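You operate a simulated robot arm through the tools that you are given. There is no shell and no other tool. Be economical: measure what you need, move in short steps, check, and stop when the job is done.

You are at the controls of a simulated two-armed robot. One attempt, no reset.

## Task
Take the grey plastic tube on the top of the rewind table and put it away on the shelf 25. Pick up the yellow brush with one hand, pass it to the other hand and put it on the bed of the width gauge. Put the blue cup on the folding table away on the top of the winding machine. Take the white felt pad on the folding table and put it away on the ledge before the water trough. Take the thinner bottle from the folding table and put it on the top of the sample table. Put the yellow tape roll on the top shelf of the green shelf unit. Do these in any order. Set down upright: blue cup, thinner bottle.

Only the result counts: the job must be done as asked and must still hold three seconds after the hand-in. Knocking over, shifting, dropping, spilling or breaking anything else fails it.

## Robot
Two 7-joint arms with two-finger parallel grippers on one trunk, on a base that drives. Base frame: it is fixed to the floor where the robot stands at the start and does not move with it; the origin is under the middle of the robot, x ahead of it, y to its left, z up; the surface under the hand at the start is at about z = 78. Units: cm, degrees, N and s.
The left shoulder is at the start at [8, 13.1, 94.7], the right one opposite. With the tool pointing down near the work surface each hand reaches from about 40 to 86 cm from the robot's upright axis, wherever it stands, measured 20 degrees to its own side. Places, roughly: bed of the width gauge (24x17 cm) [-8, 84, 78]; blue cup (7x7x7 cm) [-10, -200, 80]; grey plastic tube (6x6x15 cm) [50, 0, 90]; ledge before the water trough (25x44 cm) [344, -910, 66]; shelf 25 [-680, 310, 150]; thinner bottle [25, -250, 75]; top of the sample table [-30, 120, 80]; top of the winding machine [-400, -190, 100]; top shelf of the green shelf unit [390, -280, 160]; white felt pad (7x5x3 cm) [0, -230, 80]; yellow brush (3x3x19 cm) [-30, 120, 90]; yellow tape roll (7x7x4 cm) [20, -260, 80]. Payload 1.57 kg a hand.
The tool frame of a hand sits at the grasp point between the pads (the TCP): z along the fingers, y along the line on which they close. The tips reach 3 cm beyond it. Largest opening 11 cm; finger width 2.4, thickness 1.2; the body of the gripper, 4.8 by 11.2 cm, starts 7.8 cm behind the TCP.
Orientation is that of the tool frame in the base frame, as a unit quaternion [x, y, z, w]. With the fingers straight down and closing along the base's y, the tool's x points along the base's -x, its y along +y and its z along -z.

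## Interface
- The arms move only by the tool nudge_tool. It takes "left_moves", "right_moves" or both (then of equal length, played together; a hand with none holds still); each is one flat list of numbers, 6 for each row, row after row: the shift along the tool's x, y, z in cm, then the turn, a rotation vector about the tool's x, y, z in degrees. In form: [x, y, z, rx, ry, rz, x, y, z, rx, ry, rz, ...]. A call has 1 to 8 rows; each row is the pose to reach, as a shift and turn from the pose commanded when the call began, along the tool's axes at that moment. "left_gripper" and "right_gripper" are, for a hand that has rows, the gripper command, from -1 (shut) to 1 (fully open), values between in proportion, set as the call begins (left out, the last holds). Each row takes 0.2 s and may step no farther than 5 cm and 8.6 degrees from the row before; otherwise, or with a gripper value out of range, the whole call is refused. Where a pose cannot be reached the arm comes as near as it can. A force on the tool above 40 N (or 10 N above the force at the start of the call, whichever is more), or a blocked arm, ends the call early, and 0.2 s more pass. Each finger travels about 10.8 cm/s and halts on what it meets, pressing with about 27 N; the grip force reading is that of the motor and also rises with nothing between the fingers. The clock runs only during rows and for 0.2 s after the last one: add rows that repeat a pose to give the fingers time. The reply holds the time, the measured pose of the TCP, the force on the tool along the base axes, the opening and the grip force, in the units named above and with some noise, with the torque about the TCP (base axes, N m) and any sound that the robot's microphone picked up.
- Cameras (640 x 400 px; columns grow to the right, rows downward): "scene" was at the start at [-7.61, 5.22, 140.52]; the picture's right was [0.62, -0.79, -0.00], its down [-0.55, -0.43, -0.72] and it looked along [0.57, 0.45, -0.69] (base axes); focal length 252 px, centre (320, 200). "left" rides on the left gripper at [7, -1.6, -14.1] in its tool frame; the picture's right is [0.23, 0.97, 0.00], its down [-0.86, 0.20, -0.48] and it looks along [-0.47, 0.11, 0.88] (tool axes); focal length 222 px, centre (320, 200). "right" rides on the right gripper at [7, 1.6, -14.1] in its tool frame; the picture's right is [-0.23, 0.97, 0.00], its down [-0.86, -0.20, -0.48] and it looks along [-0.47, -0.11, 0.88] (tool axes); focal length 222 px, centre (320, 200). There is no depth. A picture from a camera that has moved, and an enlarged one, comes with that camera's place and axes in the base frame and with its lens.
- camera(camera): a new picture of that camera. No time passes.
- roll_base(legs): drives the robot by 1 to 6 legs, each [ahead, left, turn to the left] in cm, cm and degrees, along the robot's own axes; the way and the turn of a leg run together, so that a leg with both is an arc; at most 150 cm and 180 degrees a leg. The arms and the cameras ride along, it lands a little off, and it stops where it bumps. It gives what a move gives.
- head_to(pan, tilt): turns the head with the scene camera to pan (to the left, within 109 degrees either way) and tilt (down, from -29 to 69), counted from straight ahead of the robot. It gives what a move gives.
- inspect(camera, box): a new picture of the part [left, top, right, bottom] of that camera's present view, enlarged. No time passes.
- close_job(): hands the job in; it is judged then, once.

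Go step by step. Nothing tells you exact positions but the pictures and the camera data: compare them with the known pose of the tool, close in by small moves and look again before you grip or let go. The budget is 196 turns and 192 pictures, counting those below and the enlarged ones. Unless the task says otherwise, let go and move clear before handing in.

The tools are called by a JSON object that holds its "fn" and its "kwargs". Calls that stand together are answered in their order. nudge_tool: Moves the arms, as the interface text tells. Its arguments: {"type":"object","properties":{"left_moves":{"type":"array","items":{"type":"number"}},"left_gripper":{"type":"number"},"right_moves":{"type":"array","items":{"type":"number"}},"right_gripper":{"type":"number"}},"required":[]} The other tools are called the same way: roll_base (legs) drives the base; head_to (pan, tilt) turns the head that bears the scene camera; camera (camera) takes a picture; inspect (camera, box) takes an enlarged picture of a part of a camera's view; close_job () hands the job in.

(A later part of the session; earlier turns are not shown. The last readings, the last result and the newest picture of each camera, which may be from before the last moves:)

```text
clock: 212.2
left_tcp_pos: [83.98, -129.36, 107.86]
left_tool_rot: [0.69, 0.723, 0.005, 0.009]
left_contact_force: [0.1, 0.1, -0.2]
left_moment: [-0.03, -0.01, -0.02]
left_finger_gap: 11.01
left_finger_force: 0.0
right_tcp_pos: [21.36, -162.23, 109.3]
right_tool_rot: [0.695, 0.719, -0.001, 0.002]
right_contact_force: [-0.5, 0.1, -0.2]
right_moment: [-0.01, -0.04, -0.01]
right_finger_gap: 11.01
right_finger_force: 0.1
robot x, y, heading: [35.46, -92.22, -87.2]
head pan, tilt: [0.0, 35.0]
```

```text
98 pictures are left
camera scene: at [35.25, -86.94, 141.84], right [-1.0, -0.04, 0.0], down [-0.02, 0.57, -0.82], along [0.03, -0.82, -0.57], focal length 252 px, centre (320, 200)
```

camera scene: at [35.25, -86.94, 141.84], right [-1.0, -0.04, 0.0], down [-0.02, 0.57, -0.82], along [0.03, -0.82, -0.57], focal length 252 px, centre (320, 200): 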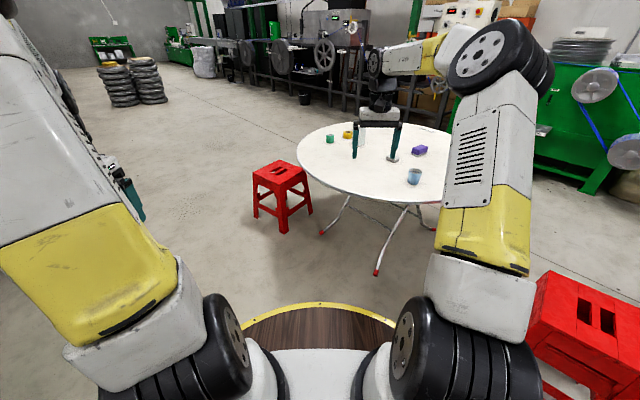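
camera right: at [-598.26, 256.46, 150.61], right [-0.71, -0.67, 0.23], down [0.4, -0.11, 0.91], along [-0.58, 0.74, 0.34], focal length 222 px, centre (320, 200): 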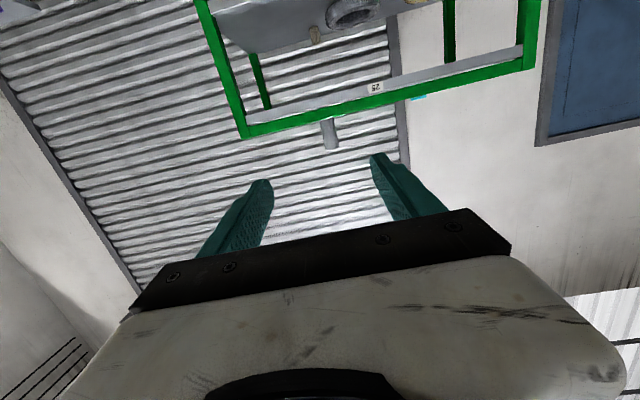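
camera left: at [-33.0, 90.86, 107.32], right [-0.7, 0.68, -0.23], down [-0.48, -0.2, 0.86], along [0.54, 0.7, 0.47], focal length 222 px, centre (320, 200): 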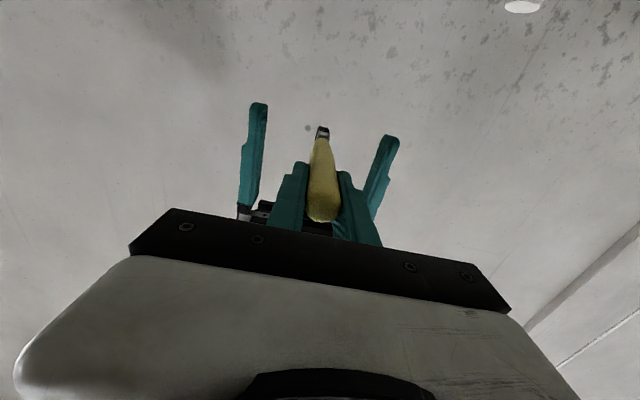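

The cup stands near (-9,-200). I drive up toward the table to (10,-121), keeping clear of the stool on the right.

{"fn": "roll_base", "kwargs": {"legs": [[27, -26.5, 0]]}}

{"fn": "head_to", "kwargs": {"pan": -15, "tilt": 38}}

{"fn": "camera", "kwargs": {"camera": "scene"}}

{"fn": "camera", "kwargs": {"camera": "right"}}

```text
clock: 214.6
left_tcp_pos: [58.38, -157.42, 107.78]
left_tool_rot: [0.691, 0.723, 0.004, 0.009]
left_contact_force: [1.0, -0.4, 0.5]
left_moment: [0.0, 0.04, 0.03]
left_finger_gap: 10.97
left_finger_force: 0.0
right_tcp_pos: [-4.13, -190.18, 109.26]
right_tool_rot: [0.695, 0.719, -0.001, 0.003]
right_contact_force: [-0.1, 0.3, 0.1]
right_moment: [0.0, 0.0, 0.01]
right_finger_gap: 11.02
right_finger_force: 0.0
robot x, y, heading: [10.15, -120.15, -87.4]
head pan, tilt: [0.0, 35.0]
```

```text
clock: 215.4
left_tcp_pos: [58.33, -157.33, 107.88]
left_tool_rot: [0.691, 0.723, 0.004, 0.009]
left_contact_force: [-0.2, -0.4, 0.3]
left_moment: [0.01, 0.0, 0.0]
left_finger_gap: 11.0
left_finger_force: 0.0
right_tcp_pos: [-4.2, -190.16, 109.14]
right_tool_rot: [0.695, 0.719, -0.001, 0.003]
right_contact_force: [-0.1, 0.4, 0.5]
right_moment: [-0.01, -0.01, 0.03]
right_finger_gap: 11.0
right_finger_force: 0.1
robot x, y, heading: [10.17, -120.14, -87.6]
head pan, tilt: [-15.0, 38.0]
```

```text
97 pictures are left
camera scene: at [7.52, -114.54, 141.38], right [-0.98, 0.22, 0.0], down [0.13, 0.6, -0.79], along [-0.17, -0.77, -0.62], focal length 252 px, centre (320, 200)
```

scene: 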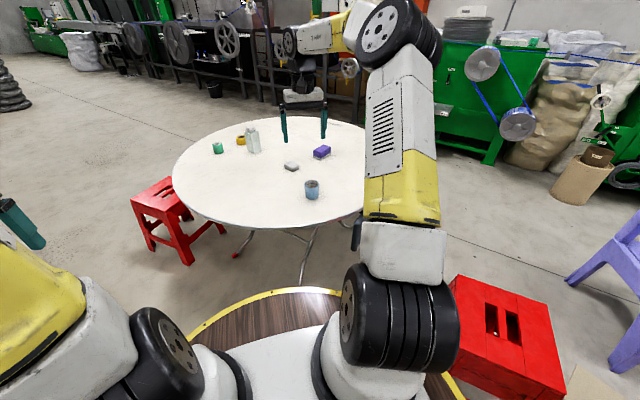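

```text
96 pictures are left
camera right: at [-2.85, -183.11, 123.36], right [0.98, -0.19, 0.0], down [-0.17, -0.86, 0.48], along [-0.09, -0.47, -0.88], focal length 222 px, centre (320, 200)
```

right: 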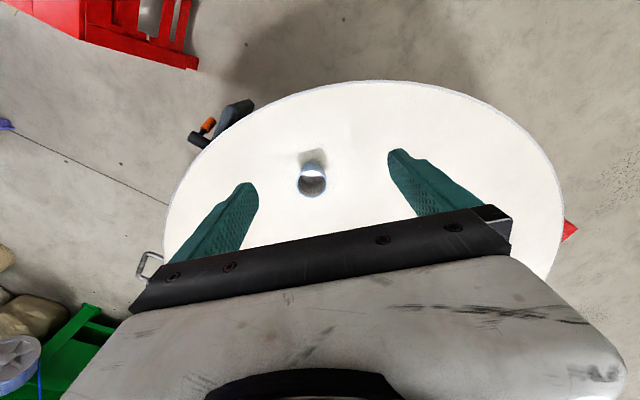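

From this view the table is centred near (1,-235) with radius ~52; the cup is at (-8,-200.6). I move 10 cm closer and put the right hand over the cup.

{"fn": "roll_base", "kwargs": {"legs": [[10, 0, 0]]}}

{"fn": "nudge_tool", "kwargs": {"right_moves": [0, -2.2, 3, 0, 0, 0, 0, -4.3, 7, 0, 0, 0, 0, -4.3, 11, 0, 0, 0, 0, -4.3, 14, 0, 0, 0]}}

{"fn": "camera", "kwargs": {"camera": "right"}}

```text
clock: 216.5
left_tcp_pos: [58.81, -167.33, 107.87]
left_tool_rot: [0.691, 0.723, 0.004, 0.009]
left_contact_force: [-0.6, -0.6, -0.2]
left_moment: [0.02, -0.01, 0.0]
left_finger_gap: 11.04
left_finger_force: 0.0
right_tcp_pos: [-3.73, -200.14, 109.38]
right_tool_rot: [0.695, 0.719, -0.001, 0.003]
right_contact_force: [-0.4, 0.7, 1.1]
right_moment: [-0.02, 0.04, -0.01]
right_finger_gap: 11.01
right_finger_force: 0.0
robot x, y, heading: [10.57, -130.21, -87.9]
head pan, tilt: [-15.0, 38.0]
```

```text
clock: 217.5
left_tcp_pos: [58.79, -167.37, 107.9]
left_tool_rot: [0.691, 0.723, 0.005, 0.01]
left_contact_force: [0.0, -0.2, 0.1]
left_moment: [-0.06, -0.02, 0.03]
left_finger_gap: 11.01
left_finger_force: 0.1
right_tcp_pos: [-8.13, -200.4, 95.43]
right_tool_rot: [0.695, 0.719, -0.002, 0.002]
right_contact_force: [-0.1, 0.8, 0.1]
right_moment: [0.01, 0.03, -0.02]
right_finger_gap: 10.99
right_finger_force: 0.0
robot x, y, heading: [10.61, -129.99, -87.7]
head pan, tilt: [-15.0, 38.0]
```

```text
95 pictures are left
camera right: at [-6.79, -193.31, 109.45], right [0.98, -0.2, 0.0], down [-0.17, -0.86, 0.48], along [-0.09, -0.47, -0.88], focal length 222 px, centre (320, 200)
```

right: 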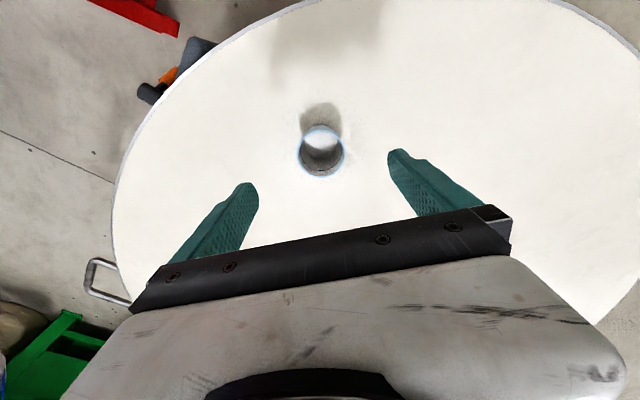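

The cup is centred, 0.9 cm ahead. I lower around it and grip.

{"fn": "nudge_tool", "kwargs": {"right_moves": [-0.9, 0, 4, 0, 0, 0, -0.9, 0, 8, 0, 0, 0, -0.9, 0, 12, 0, 0, 0, -0.9, 0, 14.6, 0, 0, 0]}}

{"fn": "camera", "kwargs": {"camera": "right"}}

```text
clock: 218.5
left_tcp_pos: [58.84, -167.35, 107.92]
left_tool_rot: [0.691, 0.723, 0.004, 0.009]
left_contact_force: [0.8, -0.3, 0.3]
left_moment: [0.03, 0.04, 0.02]
left_finger_gap: 10.99
left_finger_force: 0.0
right_tcp_pos: [-8.06, -201.43, 80.69]
right_tool_rot: [0.695, 0.719, -0.001, 0.002]
right_contact_force: [0.0, -0.1, -0.3]
right_moment: [0.0, -0.02, -0.01]
right_finger_gap: 11.0
right_finger_force: 0.0
robot x, y, heading: [10.33, -130.56, -87.8]
head pan, tilt: [-15.0, 38.0]
```

```text
94 pictures are left
camera right: at [-6.73, -194.24, 94.75], right [0.98, -0.2, 0.0], down [-0.17, -0.86, 0.48], along [-0.09, -0.47, -0.88], focal length 222 px, centre (320, 200)
```

right: 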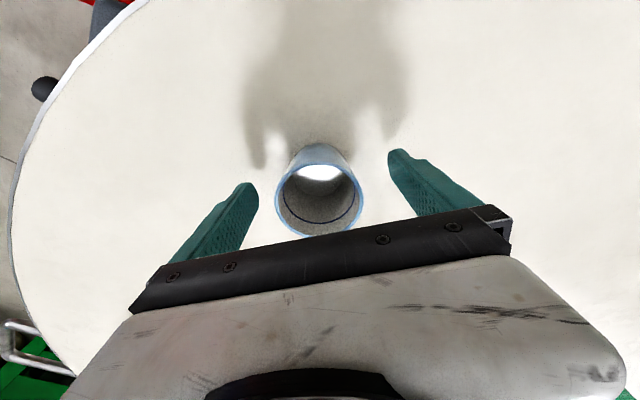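

{"fn": "nudge_tool", "kwargs": {"right_moves": [0, 0, 0.6, 0, 0, 0, 0, 0, 1.2, 0, 0, 0]}}

{"fn": "nudge_tool", "kwargs": {"right_moves": [0, 0, 0, 0, 0, 0, 0, 0, 0, 0, 0, 0, 0, 0, 0, 0, 0, 0, 0, 0, 0, 0, 0, 0], "right_gripper": -1}}

{"fn": "nudge_tool", "kwargs": {"right_moves": [0, 0, -3, 0, 0, 0, 0, 0, -7, 0, 0, 0, 0, 0, -12, 0, 0, 0, 1, 0, -17, 0, 0, 0, 2, 0, -22, 0, 0, 0, 3, 0, -27, 0, 0, 0]}}

{"fn": "camera", "kwargs": {"camera": "right"}}

```text
clock: 219.1
left_tcp_pos: [58.81, -167.33, 107.98]
left_tool_rot: [0.69, 0.723, 0.004, 0.008]
left_contact_force: [0.3, -0.7, 0.0]
left_moment: [0.04, -0.05, -0.02]
left_finger_gap: 10.99
left_finger_force: 0.1
right_tcp_pos: [-8.06, -201.49, 79.46]
right_tool_rot: [0.695, 0.719, -0.002, 0.002]
right_contact_force: [-0.3, 0.5, 0.3]
right_moment: [-0.02, -0.01, 0.01]
right_finger_gap: 10.99
right_finger_force: 0.1
robot x, y, heading: [10.7, -130.24, -87.9]
head pan, tilt: [-15.0, 38.0]
```

```text
clock: 220.1
left_tcp_pos: [58.88, -167.38, 107.86]
left_tool_rot: [0.691, 0.723, 0.004, 0.009]
left_contact_force: [0.3, 0.0, 0.4]
left_moment: [0.0, 0.0, 0.02]
left_finger_gap: 10.98
left_finger_force: 0.0
right_tcp_pos: [-8.04, -201.27, 79.6]
right_tool_rot: [0.695, 0.719, -0.002, 0.002]
right_contact_force: [0.2, -0.3, 0.4]
right_moment: [0.0, -0.05, 0.0]
right_finger_gap: 6.47
right_finger_force: 27.1
robot x, y, heading: [10.43, -130.09, -87.8]
head pan, tilt: [-15.0, 38.0]
```

```text
refused: row 4 steps farther than a row can; nothing moved
```

```text
93 pictures are left
camera right: at [-6.71, -194.29, 93.59], right [0.98, -0.2, 0.0], down [-0.17, -0.86, 0.48], along [-0.09, -0.47, -0.88], focal length 222 px, centre (320, 200)
```

right: 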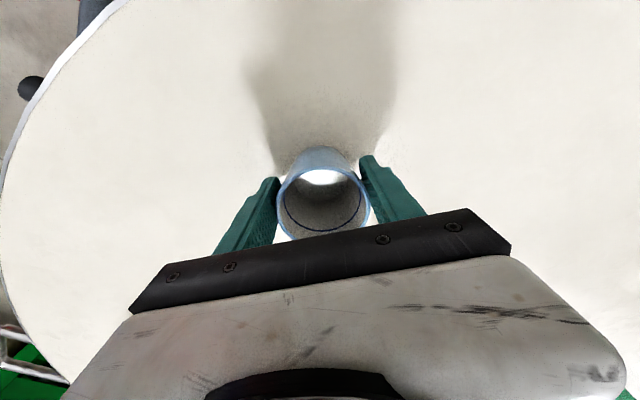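

The cup is held. I lift it in allowed steps and then drive out along the benches again, to turn in toward the winding machine.

{"fn": "nudge_tool", "kwargs": {"right_moves": [0, 0, -3, 0, 0, 0, 0, 0, -7, 0, 0, 0, 0, 0, -11.5, 0, 0, 0, 1, 0, -16, 0, 0, 0, 2, 0, -20.5, 0, 0, 0, 3, 0, -25, 0, 0, 0, 5, 0, -28, 0, 0, 0]}}

{"fn": "roll_base", "kwargs": {"legs": [[-8, 0, 0], [0, 0, -69], [0, 0, -68], [0, -42, 0], [130, 0, 0], [130, 0, 0]]}}

{"fn": "head_to", "kwargs": {"pan": 95, "tilt": 20}}

{"fn": "camera", "kwargs": {"camera": "scene"}}

{"fn": "camera", "kwargs": {"camera": "right"}}

```text
clock: 221.7
left_tcp_pos: [58.81, -167.3, 107.89]
left_tool_rot: [0.691, 0.723, 0.005, 0.009]
left_contact_force: [0.7, -0.9, -0.1]
left_moment: [0.05, 0.01, 0.01]
left_finger_gap: 11.03
left_finger_force: 0.0
right_tcp_pos: [-8.13, -196.18, 107.55]
right_tool_rot: [0.695, 0.719, 0.0, 0.002]
right_contact_force: [0.1, 0.6, -0.7]
right_moment: [0.04, -0.02, 0.01]
right_finger_gap: 6.5
right_finger_force: 26.9
robot x, y, heading: [10.3, -130.24, -87.3]
head pan, tilt: [-15.0, 38.0]
```

```text
clock: 243.2
left_tcp_pos: [-207.53, 83.94, 107.93]
left_tool_rot: [0.925, -0.379, -0.007, 0.008]
left_contact_force: [0.8, 0.8, -0.5]
left_moment: [0.0, -0.01, 0.01]
left_finger_gap: 11.01
left_finger_force: 0.1
right_tcp_pos: [-178.16, 150.79, 107.52]
right_tool_rot: [0.924, -0.383, -0.003, -0.001]
right_contact_force: [-0.8, -0.2, -0.5]
right_moment: [-0.03, -0.01, -0.02]
right_finger_gap: 6.51
right_finger_force: 27.1
robot x, y, heading: [-146.78, 89.65, 135.0]
head pan, tilt: [-15.0, 38.0]
```

```text
clock: 245.1
left_tcp_pos: [-207.56, 83.95, 107.93]
left_tool_rot: [0.926, -0.378, -0.007, 0.008]
left_contact_force: [0.4, 0.7, 0.6]
left_moment: [0.04, 0.0, -0.01]
left_finger_gap: 11.01
left_finger_force: 0.1
right_tcp_pos: [-178.14, 150.76, 107.59]
right_tool_rot: [0.923, -0.384, -0.003, 0.0]
right_contact_force: [0.8, 0.9, -0.1]
right_moment: [0.0, 0.0, -0.03]
right_finger_gap: 6.51
right_finger_force: 26.5
robot x, y, heading: [-146.73, 89.94, 135.3]
head pan, tilt: [95.0, 20.0]
```

```text
92 pictures are left
camera scene: at [-142.97, 72.81, 144.22], right [-0.77, 0.64, 0.0], down [0.22, 0.26, -0.94], along [-0.6, -0.72, -0.34], focal length 252 px, centre (320, 200)
```

scene: 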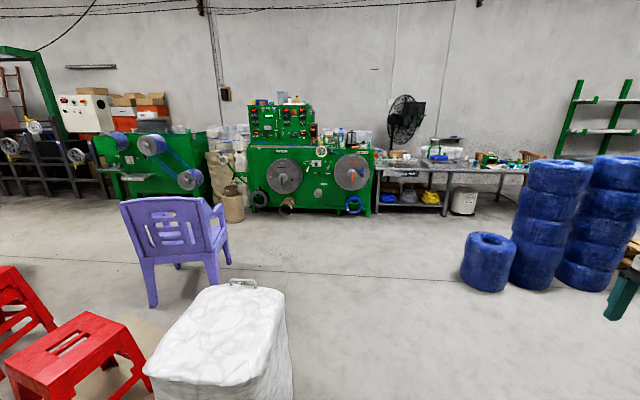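

```text
91 pictures are left
camera right: at [-174.27, 144.65, 121.61], right [-0.85, -0.53, 0.0], down [-0.46, 0.75, 0.48], along [-0.25, 0.41, -0.88], focal length 222 px, centre (320, 200)
```

right: 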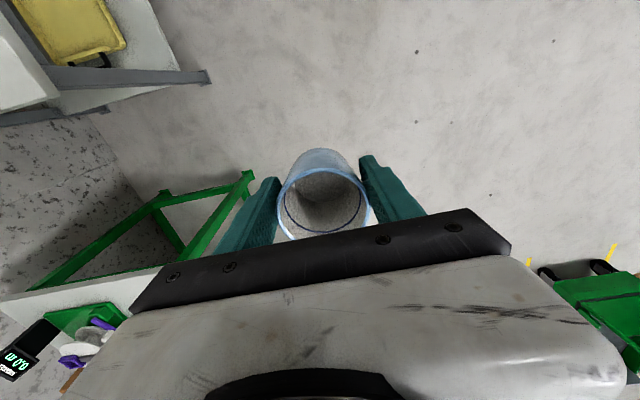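

The winding machine is the green one by the far wall; its lower right top is the place. I zoom to see what stands there.

{"fn": "inspect", "kwargs": {"camera": "scene", "box": [240, 85, 400, 185]}}

```text
4.00 times, centred on (320, 135) of scene
camera zoom: at [-142.97, 72.81, 144.22], right [-0.77, 0.64, 0.0], down [0.22, 0.26, -0.94], along [-0.6, -0.72, -0.34], focal length 1007 px, centre (320, 460)
```

zoom: 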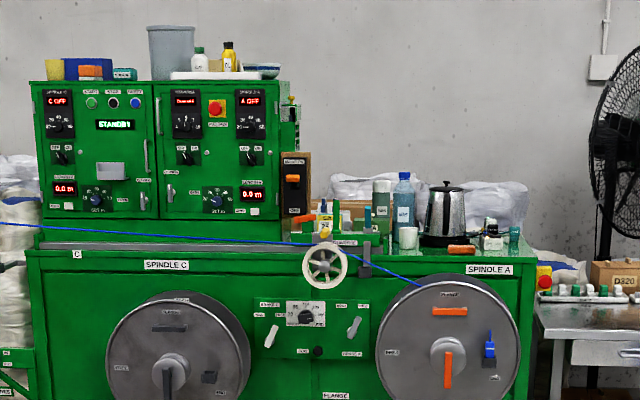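

The top's right part holds bottles, a kettle and small tools; I need a closer look for free space. I drive in between the sack and the blue coils.

{"fn": "roll_base", "kwargs": {"legs": [[28, 0, 0], [0, 0, 90], [120, 0, 0], [85, 0, 0], [0, 62, 0]]}}

{"fn": "head_to", "kwargs": {"pan": 0, "tilt": 18}}

{"fn": "camera", "kwargs": {"camera": "scene"}}

```text
clock: 263.8
left_tcp_pos: [-260.66, -141.01, 107.88]
left_tool_rot: [0.92, 0.391, 0.001, 0.011]
left_contact_force: [-0.7, 0.2, -0.8]
left_moment: [0.01, 0.01, -0.01]
left_finger_gap: 11.0
left_finger_force: 0.0
right_tcp_pos: [-327.61, -112.11, 107.63]
right_tool_rot: [0.923, 0.386, -0.002, 0.001]
right_contact_force: [-0.2, 0.4, -0.8]
right_moment: [0.06, -0.02, 0.0]
right_finger_gap: 6.41
right_finger_force: 26.9
robot x, y, heading: [-266.85, -80.13, -134.3]
head pan, tilt: [95.0, 20.0]
```

```text
clock: 265.5
left_tcp_pos: [-260.59, -141.08, 107.94]
left_tool_rot: [0.921, 0.39, 0.001, 0.01]
left_contact_force: [0.4, 0.1, 0.4]
left_moment: [0.01, 0.0, 0.0]
left_finger_gap: 11.02
left_finger_force: 0.3
right_tcp_pos: [-327.53, -112.07, 107.49]
right_tool_rot: [0.923, 0.385, -0.002, 0.002]
right_contact_force: [0.2, 0.4, -1.2]
right_moment: [0.04, -0.02, -0.01]
right_finger_gap: 6.44
right_finger_force: 26.7
robot x, y, heading: [-266.8, -80.58, -134.2]
head pan, tilt: [0.0, 18.0]
```

```text
89 pictures are left
camera scene: at [-263.72, -76.96, 144.54], right [-0.72, 0.7, 0.0], down [0.22, 0.22, -0.95], along [-0.66, -0.68, -0.31], focal length 252 px, centre (320, 200)
```

scene: 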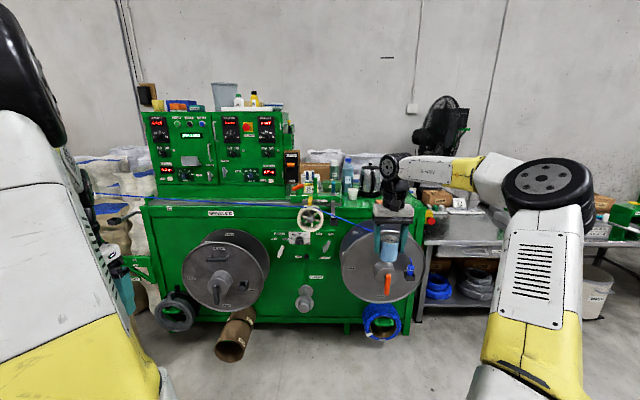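

I go closer, stopping while the hand is still short of the machine, and look at the top from above.

{"fn": "roll_base", "kwargs": {"legs": [[55, 0, -0.8]]}}

{"fn": "head_to", "kwargs": {"pan": -5, "tilt": 25}}

{"fn": "inspect", "kwargs": {"camera": "scene", "box": [200, 100, 520, 300]}}

{"fn": "camera", "kwargs": {"camera": "right"}}

```text
clock: 268.7
left_tcp_pos: [-299.95, -180.5, 107.91]
left_tool_rot: [0.922, 0.386, 0.0, 0.01]
left_contact_force: [0.2, -0.5, 0.3]
left_moment: [-0.01, 0.02, 0.01]
left_finger_gap: 11.0
left_finger_force: 0.1
right_tcp_pos: [-366.71, -150.95, 107.59]
right_tool_rot: [0.925, 0.381, -0.002, 0.002]
right_contact_force: [-0.7, 0.8, -1.1]
right_moment: [0.02, -0.02, -0.02]
right_finger_gap: 6.44
right_finger_force: 26.9
robot x, y, heading: [-305.36, -119.79, -135.0]
head pan, tilt: [0.0, 18.0]
```

```text
clock: 269.4
left_tcp_pos: [-299.95, -180.52, 107.89]
left_tool_rot: [0.923, 0.386, 0.0, 0.011]
left_contact_force: [-0.4, 0.2, -0.5]
left_moment: [0.01, 0.02, 0.0]
left_finger_gap: 10.99
left_finger_force: 0.1
right_tcp_pos: [-366.72, -151.01, 107.51]
right_tool_rot: [0.925, 0.381, -0.001, 0.001]
right_contact_force: [-0.4, 0.4, -0.7]
right_moment: [0.01, -0.01, -0.01]
right_finger_gap: 6.43
right_finger_force: 26.6
robot x, y, heading: [-305.5, -119.8, -134.9]
head pan, tilt: [-5.0, 25.0]
```

```text
2.00 times, centred on (360, 200) of scene
camera zoom: at [-302.82, -115.68, 143.41], right [-0.65, 0.76, 0.0], down [0.32, 0.27, -0.91], along [-0.69, -0.59, -0.42], focal length 504 px, centre (240, 200)
```

zoom: 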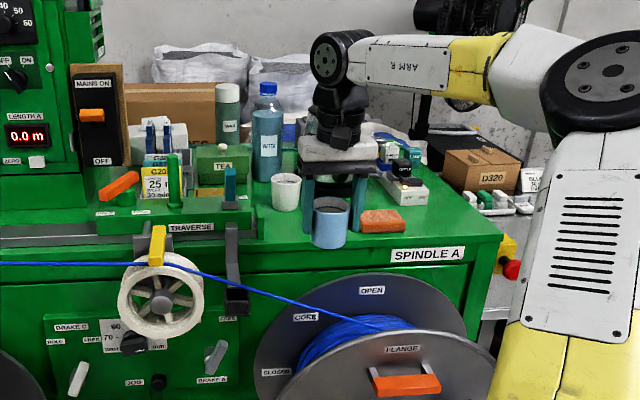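

```text
87 pictures are left
camera right: at [-360.57, -147.12, 121.6], right [0.52, -0.85, 0.0], down [-0.75, -0.46, 0.48], along [-0.41, -0.25, -0.88], focal length 222 px, centre (320, 200)
```

right: 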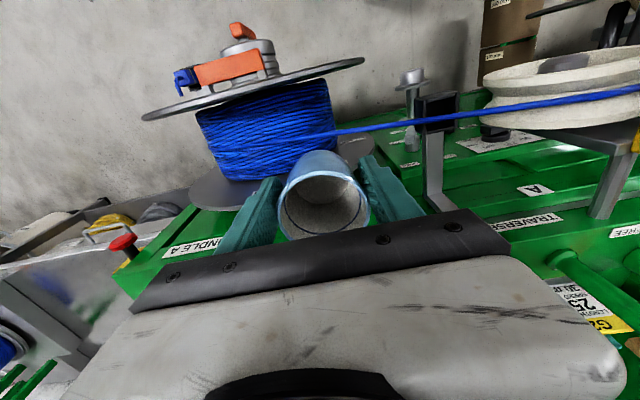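

There's a free patch on the machine's top at its right front, between the orange sponge and the right edge, near (-407,-144). I shift the base right and forward to bring the hand near it.

{"fn": "roll_base", "kwargs": {"legs": [[0, -25, 0], [13, 0, 0]]}}

{"fn": "head_to", "kwargs": {"pan": -15, "tilt": 30}}

{"fn": "inspect", "kwargs": {"camera": "scene", "box": [180, 60, 500, 260]}}

{"fn": "camera", "kwargs": {"camera": "right"}}

```text
clock: 272.1
left_tcp_pos: [-326.64, -172.31, 107.86]
left_tool_rot: [0.922, 0.387, 0.0, 0.01]
left_contact_force: [-0.8, -0.3, 0.3]
left_moment: [0.01, 0.0, 0.0]
left_finger_gap: 11.0
left_finger_force: 0.0
right_tcp_pos: [-393.49, -142.8, 107.46]
right_tool_rot: [0.925, 0.381, -0.002, 0.001]
right_contact_force: [-0.2, 0.3, -0.9]
right_moment: [-0.02, -0.02, 0.01]
right_finger_gap: 6.42
right_finger_force: 27.2
robot x, y, heading: [-332.48, -111.34, -134.5]
head pan, tilt: [-5.0, 25.0]
```

```text
clock: 272.8
left_tcp_pos: [-326.75, -172.27, 107.84]
left_tool_rot: [0.922, 0.387, 0.0, 0.011]
left_contact_force: [-0.3, 0.2, -1.1]
left_moment: [-0.01, 0.0, 0.0]
left_finger_gap: 11.01
left_finger_force: 0.0
right_tcp_pos: [-393.55, -142.91, 107.47]
right_tool_rot: [0.925, 0.381, -0.001, 0.002]
right_contact_force: [-1.2, 0.5, -1.5]
right_moment: [0.02, -0.02, 0.0]
right_finger_gap: 6.44
right_finger_force: 27.3
robot x, y, heading: [-332.67, -111.21, -134.8]
head pan, tilt: [-15.0, 30.0]
```

```text
2.00 times, centred on (340, 160) of scene
camera zoom: at [-330.49, -106.14, 142.61], right [-0.5, 0.86, 0.0], down [0.43, 0.25, -0.87], along [-0.75, -0.44, -0.5], focal length 504 px, centre (280, 280)
```

zoom: 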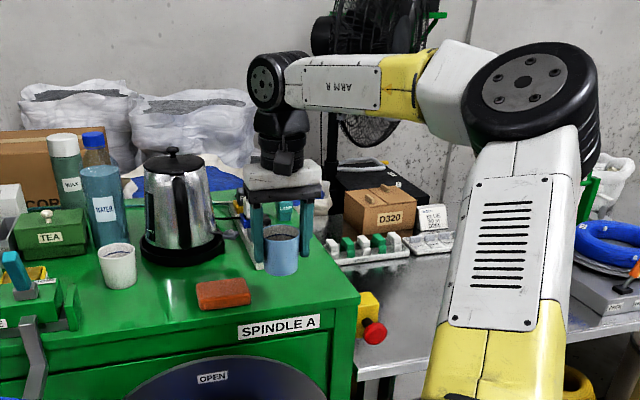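

```text
85 pictures are left
camera right: at [-387.43, -139.02, 121.6], right [0.52, -0.85, 0.0], down [-0.75, -0.46, 0.48], along [-0.41, -0.25, -0.88], focal length 222 px, centre (320, 200)
```

right: 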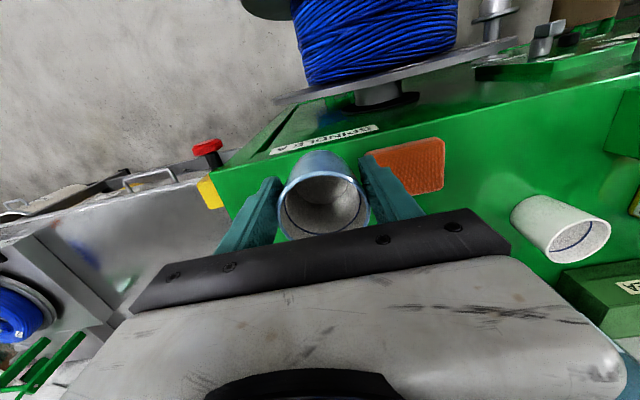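

The top is at z≈93.5, its corner at (-407,-134), the sponge's right edge at u≈-173.5. I carry the cup over the free patch (-405.5,-146) and lower most of the way.

{"fn": "nudge_tool", "kwargs": {"right_moves": [-3.6, -2.1, 0, 0, 0, 0, -7.2, -4.2, 0, 0, 0, 0, -10.7, -6.3, 0, 0, 0, 0, -10.7, -6.3, 3.5, 0, 0, 0, -10.7, -6.3, 6.5, 0, 0, 0]}}

{"fn": "inspect", "kwargs": {"camera": "scene", "box": [220, 100, 420, 225]}}

{"fn": "camera", "kwargs": {"camera": "right"}}

```text
clock: 274.0
left_tcp_pos: [-326.74, -172.3, 107.94]
left_tool_rot: [0.922, 0.387, 0.0, 0.01]
left_contact_force: [0.0, 0.1, -0.1]
left_moment: [0.0, 0.02, -0.02]
left_finger_gap: 11.0
left_finger_force: 0.0
right_tcp_pos: [-405.64, -145.69, 101.24]
right_tool_rot: [0.926, 0.379, -0.001, -0.001]
right_contact_force: [0.0, 12.0, 0.8]
right_moment: [0.25, 0.04, -0.12]
right_finger_gap: 6.38
right_finger_force: 26.7
robot x, y, heading: [-332.45, -111.5, -134.9]
head pan, tilt: [-15.0, 30.0]
```

```text
3.20 times, centred on (320, 162) of scene
camera zoom: at [-330.47, -106.07, 142.61], right [-0.5, 0.86, 0.0], down [0.43, 0.25, -0.87], along [-0.75, -0.44, -0.5], focal length 806 px, centre (320, 320)
```

zoom: 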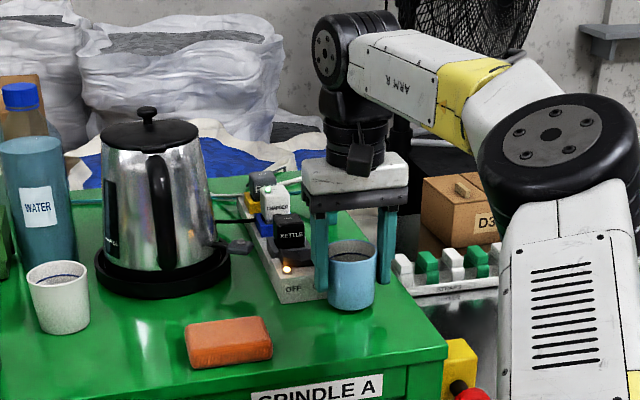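

```text
83 pictures are left
camera right: at [-399.6, -141.95, 115.2], right [0.52, -0.85, 0.0], down [-0.75, -0.46, 0.48], along [-0.41, -0.25, -0.88], focal length 222 px, centre (320, 200)
```

right: 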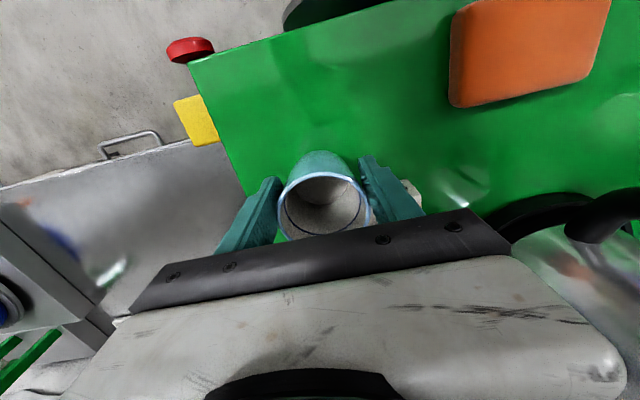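

The finger touches the black plug on the power strip behind (12 N sideways). I retrace at once: up, then back.

{"fn": "nudge_tool", "kwargs": {"right_moves": [0, 0, -3, 0, 0, 0, 0, 0, -6.5, 0, 0, 0, 3, 0, -6.5, 0, 0, 0, 6, 0, -6.5, 0, 0, 0]}}

{"fn": "inspect", "kwargs": {"camera": "scene", "box": [220, 100, 420, 225]}}

```text
clock: 275.0
left_tcp_pos: [-326.76, -172.4, 108.0]
left_tool_rot: [0.922, 0.386, 0.002, 0.011]
left_contact_force: [0.7, -1.1, -0.4]
left_moment: [0.03, -0.01, -0.02]
left_finger_gap: 11.0
left_finger_force: 0.2
right_tcp_pos: [-401.23, -141.77, 107.53]
right_tool_rot: [0.924, 0.381, -0.002, 0.002]
right_contact_force: [-0.3, -0.7, -0.7]
right_moment: [0.04, -0.01, 0.02]
right_finger_gap: 6.39
right_finger_force: 26.8
robot x, y, heading: [-332.44, -111.6, -134.5]
head pan, tilt: [-15.0, 30.0]
```

```text
3.20 times, centred on (320, 162) of scene
camera zoom: at [-330.51, -106.18, 142.61], right [-0.5, 0.86, 0.0], down [0.43, 0.25, -0.87], along [-0.75, -0.44, -0.5], focal length 806 px, centre (320, 320)
```

zoom: 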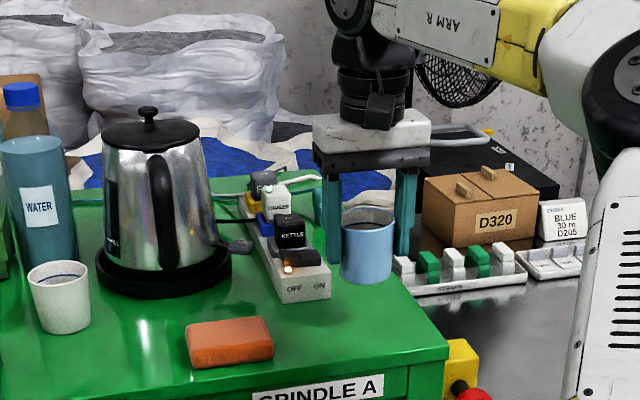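

The strip looks unmoved. I choose a spot nearer the front edge and more to the right, about (-404,-142), and lower in short checked steps.

{"fn": "nudge_tool", "kwargs": {"right_moves": [-2, -2, 0, 0, 0, 0, -2, -2, 3, 0, 0, 0, -2, -2, 5.5, 0, 0, 0]}}

{"fn": "camera", "kwargs": {"camera": "right"}}

{"fn": "inspect", "kwargs": {"camera": "scene", "box": [260, 120, 420, 220]}}

```text
clock: 275.8
left_tcp_pos: [-326.72, -172.35, 107.86]
left_tool_rot: [0.922, 0.386, 0.001, 0.01]
left_contact_force: [0.3, 0.2, 0.6]
left_moment: [-0.02, 0.0, 0.02]
left_finger_gap: 10.97
left_finger_force: 0.1
right_tcp_pos: [-404.16, -141.7, 102.0]
right_tool_rot: [0.925, 0.381, -0.002, 0.002]
right_contact_force: [0.8, 0.2, -1.6]
right_moment: [-0.02, -0.02, -0.02]
right_finger_gap: 6.38
right_finger_force: 27.1
robot x, y, heading: [-332.19, -112.06, -134.6]
head pan, tilt: [-15.0, 30.0]
```

```text
81 pictures are left
camera right: at [-398.05, -137.88, 116.14], right [0.52, -0.85, 0.0], down [-0.75, -0.46, 0.48], along [-0.41, -0.25, -0.88], focal length 222 px, centre (320, 200)
```

right: 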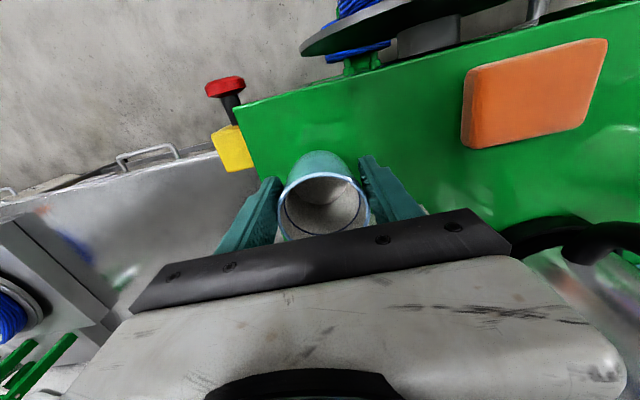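

```text
4.00 times, centred on (340, 170) of scene
camera zoom: at [-330.47, -106.13, 142.61], right [-0.5, 0.86, 0.0], down [0.43, 0.25, -0.87], along [-0.75, -0.44, -0.5], focal length 1007 px, centre (240, 320)
```

zoom: 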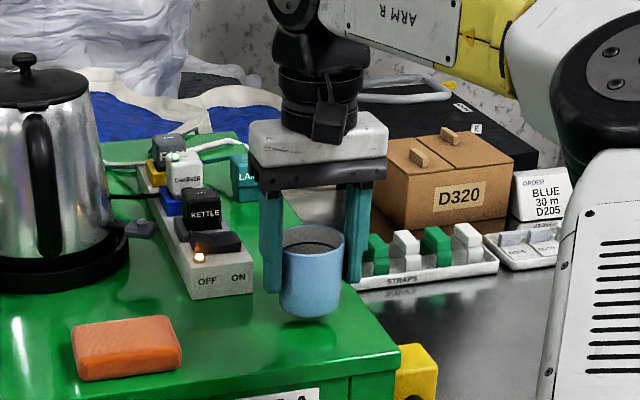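

Clear all round. I lower further in small steps.

{"fn": "nudge_tool", "kwargs": {"right_moves": [0, 0, 1.2, 0, 0, 0, 0, 0, 2.2, 0, 0, 0, 0, 0, 2.7, 0, 0, 0, 0, 0, 3.1, 0, 0, 0]}}

{"fn": "inspect", "kwargs": {"camera": "scene", "box": [260, 120, 420, 220]}}

```text
clock: 276.8
left_tcp_pos: [-326.72, -172.3, 107.87]
left_tool_rot: [0.922, 0.387, 0.0, 0.01]
left_contact_force: [0.0, 0.6, 0.4]
left_moment: [0.01, -0.01, 0.01]
left_finger_gap: 11.0
left_finger_force: 0.1
right_tcp_pos: [-404.19, -141.71, 99.05]
right_tool_rot: [0.925, 0.381, -0.004, 0.002]
right_contact_force: [0.5, 4.3, 21.4]
right_moment: [-0.25, 0.11, -0.1]
right_finger_gap: 6.29
right_finger_force: 27.2
robot x, y, heading: [-332.8, -111.5, -134.7]
head pan, tilt: [-15.0, 30.0]
```

```text
4.00 times, centred on (340, 170) of scene
camera zoom: at [-330.41, -106.08, 142.61], right [-0.5, 0.86, 0.0], down [0.43, 0.25, -0.87], along [-0.75, -0.44, -0.5], focal length 1007 px, centre (240, 320)
```

zoom: 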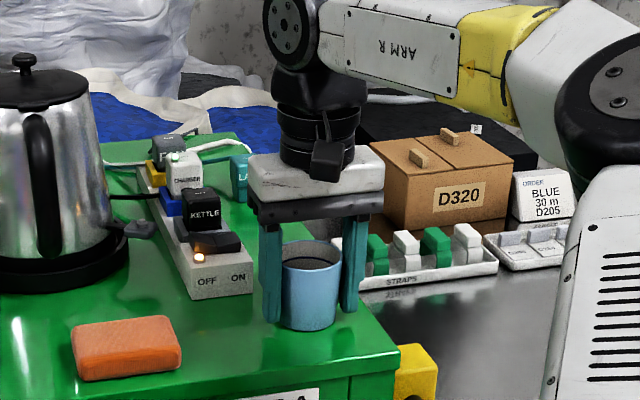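

The cup rests on the top (21 N upward). I ease up slightly, release, and rise.

{"fn": "nudge_tool", "kwargs": {"right_moves": [0, 0, -0.2, 0, 0, 0, 0, 0, -0.2, 0, 0, 0]}}

{"fn": "nudge_tool", "kwargs": {"right_moves": [0, 0, 0, 0, 0, 0, 0, 0, 0, 0, 0, 0, 0, 0, 0, 0, 0, 0], "right_gripper": 0.5}}

{"fn": "nudge_tool", "kwargs": {"right_moves": [0, 0, -2, 0, 0, 0, 0, 0, -5, 0, 0, 0, 0, 0, -9, 0, 0, 0, 0, 0, -13, 0, 0, 0]}}

{"fn": "inspect", "kwargs": {"camera": "scene", "box": [260, 120, 420, 220]}}

```text
clock: 277.4
left_tcp_pos: [-326.68, -172.32, 107.95]
left_tool_rot: [0.922, 0.387, 0.0, 0.01]
left_contact_force: [0.0, 0.9, -0.4]
left_moment: [0.01, -0.03, 0.01]
left_finger_gap: 11.0
left_finger_force: 0.1
right_tcp_pos: [-404.03, -141.7, 99.13]
right_tool_rot: [0.925, 0.381, -0.001, 0.002]
right_contact_force: [-1.7, 0.5, 6.1]
right_moment: [-0.17, 0.15, -0.07]
right_finger_gap: 6.29
right_finger_force: 26.8
robot x, y, heading: [-332.67, -111.68, -134.8]
head pan, tilt: [-15.0, 30.0]
```

```text
clock: 278.2
left_tcp_pos: [-326.79, -172.33, 107.85]
left_tool_rot: [0.922, 0.387, 0.001, 0.01]
left_contact_force: [-0.2, -0.5, -0.2]
left_moment: [0.02, 0.03, 0.04]
left_finger_gap: 11.0
left_finger_force: 0.1
right_tcp_pos: [-404.21, -141.85, 99.12]
right_tool_rot: [0.925, 0.38, -0.001, 0.001]
right_contact_force: [0.6, -0.1, 0.4]
right_moment: [-0.02, 0.01, 0.0]
right_finger_gap: 8.25
right_finger_force: 0.1
robot x, y, heading: [-332.86, -111.56, -134.7]
head pan, tilt: [-15.0, 30.0]
```

```text
clock: 279.2
left_tcp_pos: [-326.77, -172.25, 107.88]
left_tool_rot: [0.922, 0.387, 0.0, 0.01]
left_contact_force: [0.0, 0.2, -0.1]
left_moment: [0.0, -0.02, -0.02]
left_finger_gap: 11.01
left_finger_force: 0.1
right_tcp_pos: [-404.1, -141.69, 112.2]
right_tool_rot: [0.924, 0.382, -0.002, 0.003]
right_contact_force: [-0.5, -0.4, -0.4]
right_moment: [-0.01, 0.0, 0.02]
right_finger_gap: 8.23
right_finger_force: 0.1
robot x, y, heading: [-332.61, -111.4, -134.8]
head pan, tilt: [-15.0, 30.0]
```

```text
4.00 times, centred on (340, 170) of scene
camera zoom: at [-330.51, -106.13, 142.61], right [-0.5, 0.86, 0.0], down [0.43, 0.25, -0.87], along [-0.75, -0.44, -0.5], focal length 1007 px, centre (240, 320)
```

zoom: 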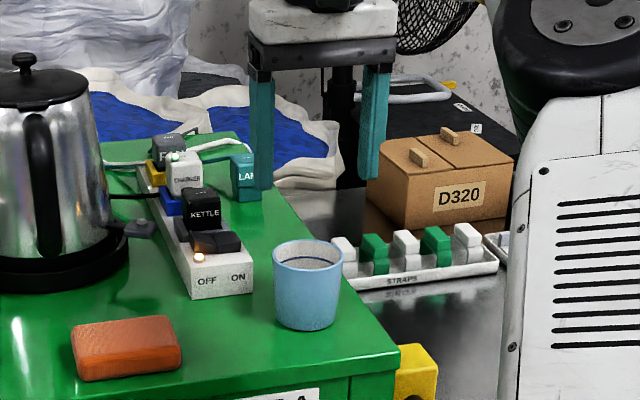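

The cup stands upright on the winding machine. Next I head for the far side of the folding table, where the bottle and tape are in reach, going round via the wall lane, with the right hand drawn in.

{"fn": "nudge_tool", "kwargs": {"right_moves": [4.5, 0, 0, 0, 0, 0, 9, 0, 0, 0, 0, 0, 13.5, 0, 0, 0, 0, 0, 18, 0, 0, 0, 0, 0], "right_gripper": 1}}

{"fn": "roll_base", "kwargs": {"legs": [[-75, 0, 0], [0, -38, 0], [-120, 0, 0], [-76, 0, 0], [0, 0, 90]]}}

{"fn": "head_to", "kwargs": {"pan": -15, "tilt": 20}}

{"fn": "camera", "kwargs": {"camera": "scene"}}

```text
clock: 280.2
left_tcp_pos: [-326.63, -172.32, 107.87]
left_tool_rot: [0.922, 0.387, 0.001, 0.009]
left_contact_force: [-0.2, 0.6, 0.2]
left_moment: [0.02, -0.06, 0.0]
left_finger_gap: 11.0
left_finger_force: 0.0
right_tcp_pos: [-391.16, -129.11, 111.97]
right_tool_rot: [0.925, 0.38, -0.001, 0.001]
right_contact_force: [-0.3, -0.6, 0.2]
right_moment: [0.04, 0.01, -0.03]
right_finger_gap: 11.02
right_finger_force: 0.1
robot x, y, heading: [-332.09, -111.39, -134.9]
head pan, tilt: [-15.0, 30.0]
```

```text
clock: 299.3
left_tcp_pos: [-108.71, 110.94, 107.81]
left_tool_rot: [0.382, 0.924, 0.007, 0.006]
left_contact_force: [0.3, -0.2, 0.4]
left_moment: [0.0, 0.01, 0.0]
left_finger_gap: 10.97
left_finger_force: 0.1
right_tcp_pos: [-152.44, 46.71, 112.02]
right_tool_rot: [0.388, 0.922, 0.0, 0.003]
right_contact_force: [-0.2, 0.0, -0.2]
right_moment: [0.03, 0.01, 0.0]
right_finger_gap: 11.0
right_finger_force: 0.0
robot x, y, heading: [-169.68, 105.84, -44.9]
head pan, tilt: [-15.0, 30.0]
```

```text
clock: 300.1
left_tcp_pos: [-108.72, 110.87, 107.89]
left_tool_rot: [0.383, 0.924, 0.007, 0.007]
left_contact_force: [-0.5, 0.1, 0.8]
left_moment: [-0.03, 0.03, 0.02]
left_finger_gap: 11.01
left_finger_force: 0.1
right_tcp_pos: [-152.45, 46.71, 112.07]
right_tool_rot: [0.388, 0.922, 0.0, 0.002]
right_contact_force: [0.3, -0.7, 0.3]
right_moment: [-0.01, 0.01, 0.01]
right_finger_gap: 10.98
right_finger_force: 0.0
robot x, y, heading: [-169.72, 105.39, -45.0]
head pan, tilt: [-15.0, 20.0]
```

```text
77 pictures are left
camera scene: at [-174.74, 107.69, 144.21], right [-0.87, -0.5, 0.0], down [-0.17, 0.3, -0.94], along [0.47, -0.82, -0.34], focal length 252 px, centre (320, 200)
```

scene: 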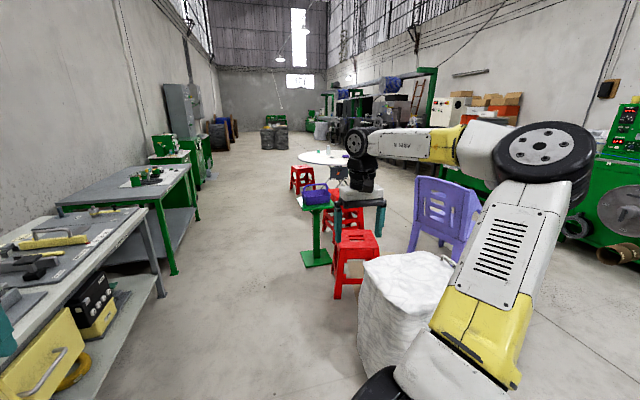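

The lane ahead is open. I drive along it past the stand and the table, keeping near the benches.

{"fn": "roll_base", "kwargs": {"legs": [[0, 10, 0], [135, 0, 0], [135, 0, 0], [130, 0, 0], [120, 0, 0]]}}

{"fn": "head_to", "kwargs": {"pan": -80, "tilt": 20}}

{"fn": "camera", "kwargs": {"camera": "scene"}}

{"fn": "head_to", "kwargs": {"pan": 20, "tilt": 5}}

{"fn": "camera", "kwargs": {"camera": "scene"}}

```text
clock: 325.8
left_tcp_pos: [268.82, -246.74, 107.85]
left_tool_rot: [0.376, 0.927, 0.007, 0.007]
left_contact_force: [0.0, 0.1, 0.8]
left_moment: [0.0, 0.03, -0.01]
left_finger_gap: 11.02
left_finger_force: 0.1
right_tcp_pos: [225.96, -311.23, 112.04]
right_tool_rot: [0.383, 0.924, 0.0, 0.003]
right_contact_force: [-0.1, -0.3, 0.2]
right_moment: [0.02, 0.01, 0.0]
right_finger_gap: 11.0
right_finger_force: 0.1
robot x, y, heading: [208.11, -252.45, -44.3]
head pan, tilt: [-15.0, 20.0]
```

```text
clock: 327.1
left_tcp_pos: [268.76, -246.59, 107.83]
left_tool_rot: [0.377, 0.926, 0.008, 0.007]
left_contact_force: [-0.5, -0.2, 0.1]
left_moment: [0.04, -0.01, 0.01]
left_finger_gap: 11.01
left_finger_force: 0.1
right_tcp_pos: [225.93, -311.34, 112.01]
right_tool_rot: [0.383, 0.924, -0.001, 0.002]
right_contact_force: [0.6, 0.5, -0.8]
right_moment: [0.0, -0.01, 0.03]
right_finger_gap: 10.98
right_finger_force: 0.0
robot x, y, heading: [208.27, -252.25, -44.5]
head pan, tilt: [-80.0, 20.0]
```

```text
76 pictures are left
camera scene: at [192.85, -250.31, 144.22], right [-0.82, 0.57, 0.0], down [0.19, 0.28, -0.94], along [-0.53, -0.77, -0.34], focal length 252 px, centre (320, 200)
```

scene: 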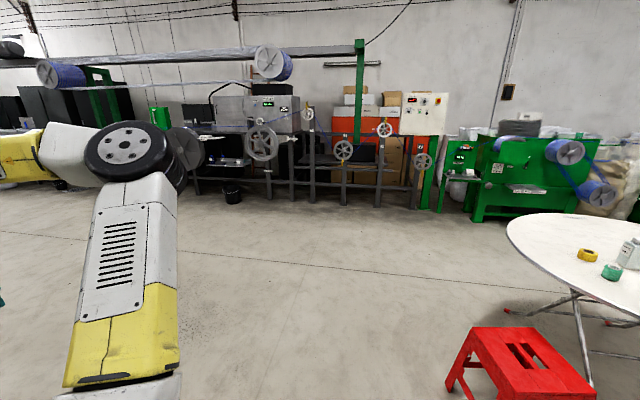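

```text
clock: 328.9
left_tcp_pos: [268.86, -246.72, 107.92]
left_tool_rot: [0.376, 0.927, 0.007, 0.007]
left_contact_force: [-0.1, -0.1, -0.2]
left_moment: [0.01, 0.0, 0.01]
left_finger_gap: 11.01
left_finger_force: 0.1
right_tcp_pos: [225.91, -311.21, 112.02]
right_tool_rot: [0.382, 0.924, 0.0, 0.002]
right_contact_force: [-0.8, 1.3, -0.2]
right_moment: [-0.01, 0.05, 0.04]
right_finger_gap: 11.0
right_finger_force: 0.0
robot x, y, heading: [208.43, -252.6, -44.6]
head pan, tilt: [20.0, 5.0]
```

```text
75 pictures are left
camera scene: at [206.48, -246.45, 146.65], right [-0.42, -0.91, 0.0], down [-0.08, 0.04, -1.0], along [0.91, -0.41, -0.09], focal length 252 px, centre (320, 200)
```

scene: 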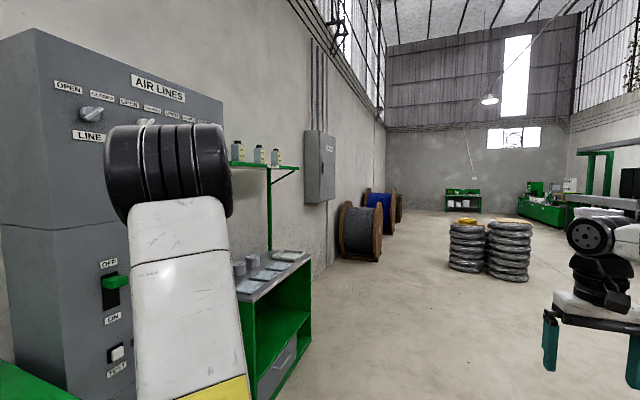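

The green shelf unit stands right by here: its thin top shelf (z≈160) with three bottles, above a counter. The tape comes later; now I go round to the far side of the folding table for the bottle and tape.

{"fn": "roll_base", "kwargs": {"legs": [[0, 0, -90], [130, 0, 0], [68, 0, 0], [0, 0, -90], [84, 0, 0], [0, 0, -46]]}}

{"fn": "head_to", "kwargs": {"pan": -5, "tilt": 35}}

{"fn": "camera", "kwargs": {"camera": "scene"}}

```text
clock: 352.6
left_tcp_pos: [-37.09, -292.86, 107.95]
left_tool_rot: [-0.702, 0.712, 0.009, -0.004]
left_contact_force: [-0.7, 0.3, -0.4]
left_moment: [-0.02, 0.01, -0.02]
left_finger_gap: 11.02
left_finger_force: 0.0
right_tcp_pos: [39.34, -279.3, 112.0]
right_tool_rot: [-0.698, 0.716, 0.002, 0.001]
right_contact_force: [-0.1, 0.4, 0.4]
right_moment: [0.03, -0.02, 0.01]
right_finger_gap: 10.99
right_finger_force: 0.1
robot x, y, heading: [9.15, -332.82, 89.0]
head pan, tilt: [20.0, 5.0]
```

```text
clock: 353.5
left_tcp_pos: [-37.2, -292.72, 107.96]
left_tool_rot: [-0.703, 0.711, 0.01, -0.004]
left_contact_force: [-0.8, 0.7, 0.1]
left_moment: [0.01, 0.0, 0.01]
left_finger_gap: 10.98
left_finger_force: 0.1
right_tcp_pos: [39.29, -279.3, 112.09]
right_tool_rot: [-0.698, 0.716, 0.002, 0.0]
right_contact_force: [0.4, -0.6, -0.2]
right_moment: [-0.01, 0.01, 0.0]
right_finger_gap: 11.0
right_finger_force: 0.0
robot x, y, heading: [8.55, -333.01, 88.9]
head pan, tilt: [-5.0, 35.0]
```

```text
74 pictures are left
camera scene: at [9.48, -337.76, 141.84], right [0.99, -0.1, 0.0], down [-0.06, -0.57, -0.82], along [0.08, 0.82, -0.57], focal length 252 px, centre (320, 200)
```

scene: 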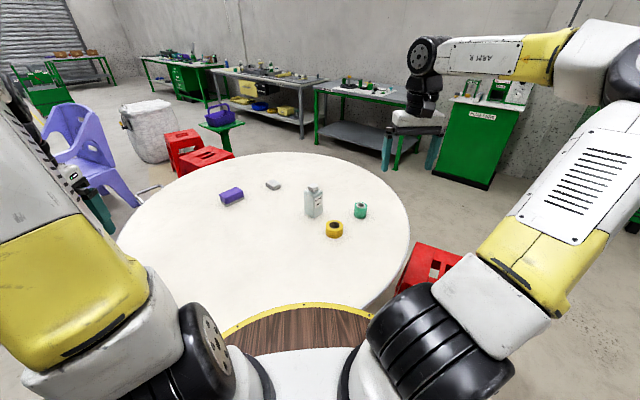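

Now everything on the table is in clear view: tape near (22.4,-264.8), bottle near (15,-253.6), pad near (-3,-229.5). The right hand will take the tape, pitched at about 55° so that it can later be set on the high shelf.

{"fn": "nudge_tool", "kwargs": {"right_moves": [-3, 2.2, 0, 0, 0, 0, -6, 4.4, 0, 0, -4, 0, -8, 6.6, 0, 0, -12, 0, -9, 8.8, 0, 0, -20, 0, -10, 11, 0, 0, -28, 0, -11, 13.2, 0, 0, -36, 0, -12, 15.4, 0, 0, -44, 0, -12, 17.2, 0, 0, -52, 0]}}

{"fn": "camera", "kwargs": {"camera": "right"}}

```text
clock: 355.3
left_tcp_pos: [-37.14, -292.73, 107.85]
left_tool_rot: [-0.702, 0.712, 0.009, -0.003]
left_contact_force: [1.1, 0.2, 0.6]
left_moment: [0.0, 0.03, -0.04]
left_finger_gap: 10.99
left_finger_force: 0.0
right_tcp_pos: [22.39, -266.97, 112.03]
right_tool_rot: [-0.627, 0.642, 0.309, 0.315]
right_contact_force: [-0.1, 0.9, 0.2]
right_moment: [0.02, -0.04, 0.01]
right_finger_gap: 10.98
right_finger_force: 0.0
robot x, y, heading: [8.92, -332.59, 89.2]
head pan, tilt: [-5.0, 35.0]
```

```text
73 pictures are left
camera right: at [20.36, -282.39, 115.15], right [-0.97, 0.16, 0.18], down [0.2, 0.14, 0.97], along [0.13, 0.98, -0.17], focal length 222 px, centre (320, 200)
```

right: 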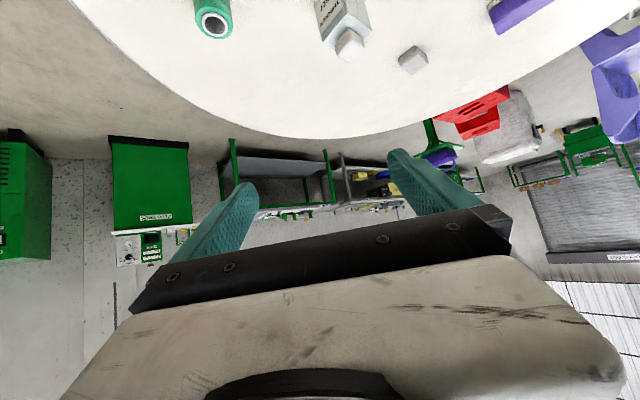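

Posture is fine. I descend toward the tape and stop above it to check.

{"fn": "nudge_tool", "kwargs": {"right_moves": [3.6, 0, 2.9, 0, 0, 0, 7.2, 0, 5.8, 0, 0, 0, 10.8, 0, 8.7, 0, 0, 0, 14.4, 0, 11.6, 0, 0, 0, 18, 0, 14.5, 0, 0, 0, 20.5, 0, 16.6, 0, 0, 0]}}

{"fn": "camera", "kwargs": {"camera": "right"}}

{"fn": "inspect", "kwargs": {"camera": "scene", "box": [240, 160, 420, 272]}}

```text
clock: 356.7
left_tcp_pos: [-37.24, -292.8, 107.85]
left_tool_rot: [-0.703, 0.711, 0.009, -0.003]
left_contact_force: [-0.2, -0.4, 0.7]
left_moment: [0.04, 0.0, 0.0]
left_finger_gap: 10.99
left_finger_force: 0.1
right_tcp_pos: [22.23, -266.44, 85.79]
right_tool_rot: [-0.626, 0.643, 0.308, 0.316]
right_contact_force: [0.2, -1.0, -0.4]
right_moment: [0.01, 0.02, -0.01]
right_finger_gap: 11.0
right_finger_force: 0.2
robot x, y, heading: [8.87, -332.47, 89.3]
head pan, tilt: [-5.0, 35.0]
```

```text
72 pictures are left
camera right: at [20.29, -281.76, 88.86], right [-0.97, 0.16, 0.18], down [0.2, 0.14, 0.97], along [0.13, 0.98, -0.17], focal length 222 px, centre (320, 200)
```

right: 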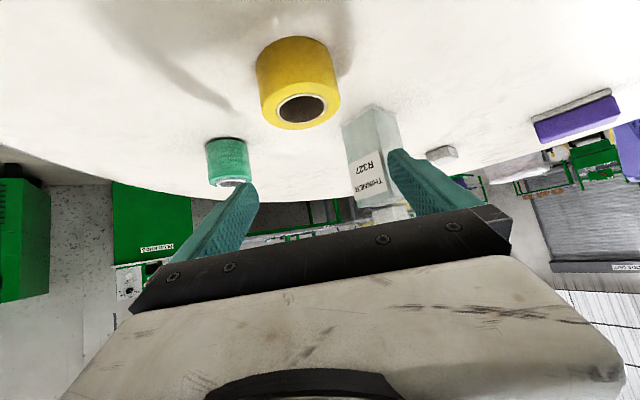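

```text
3.56 times, centred on (330, 216) of scene
camera zoom: at [9.48, -337.79, 141.83], right [0.99, -0.1, 0.0], down [-0.06, -0.57, -0.82], along [0.08, 0.81, -0.57], focal length 895 px, centre (284, 143)
```

zoom: 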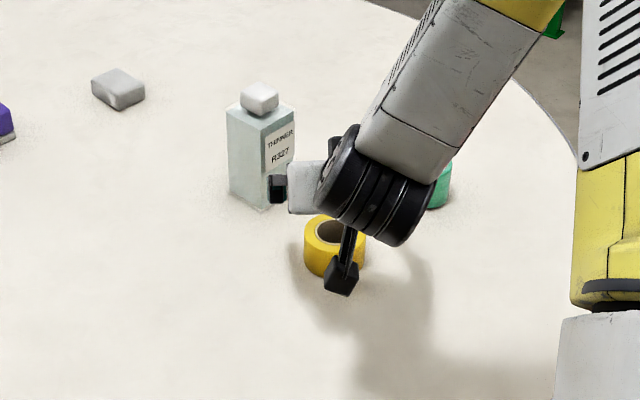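

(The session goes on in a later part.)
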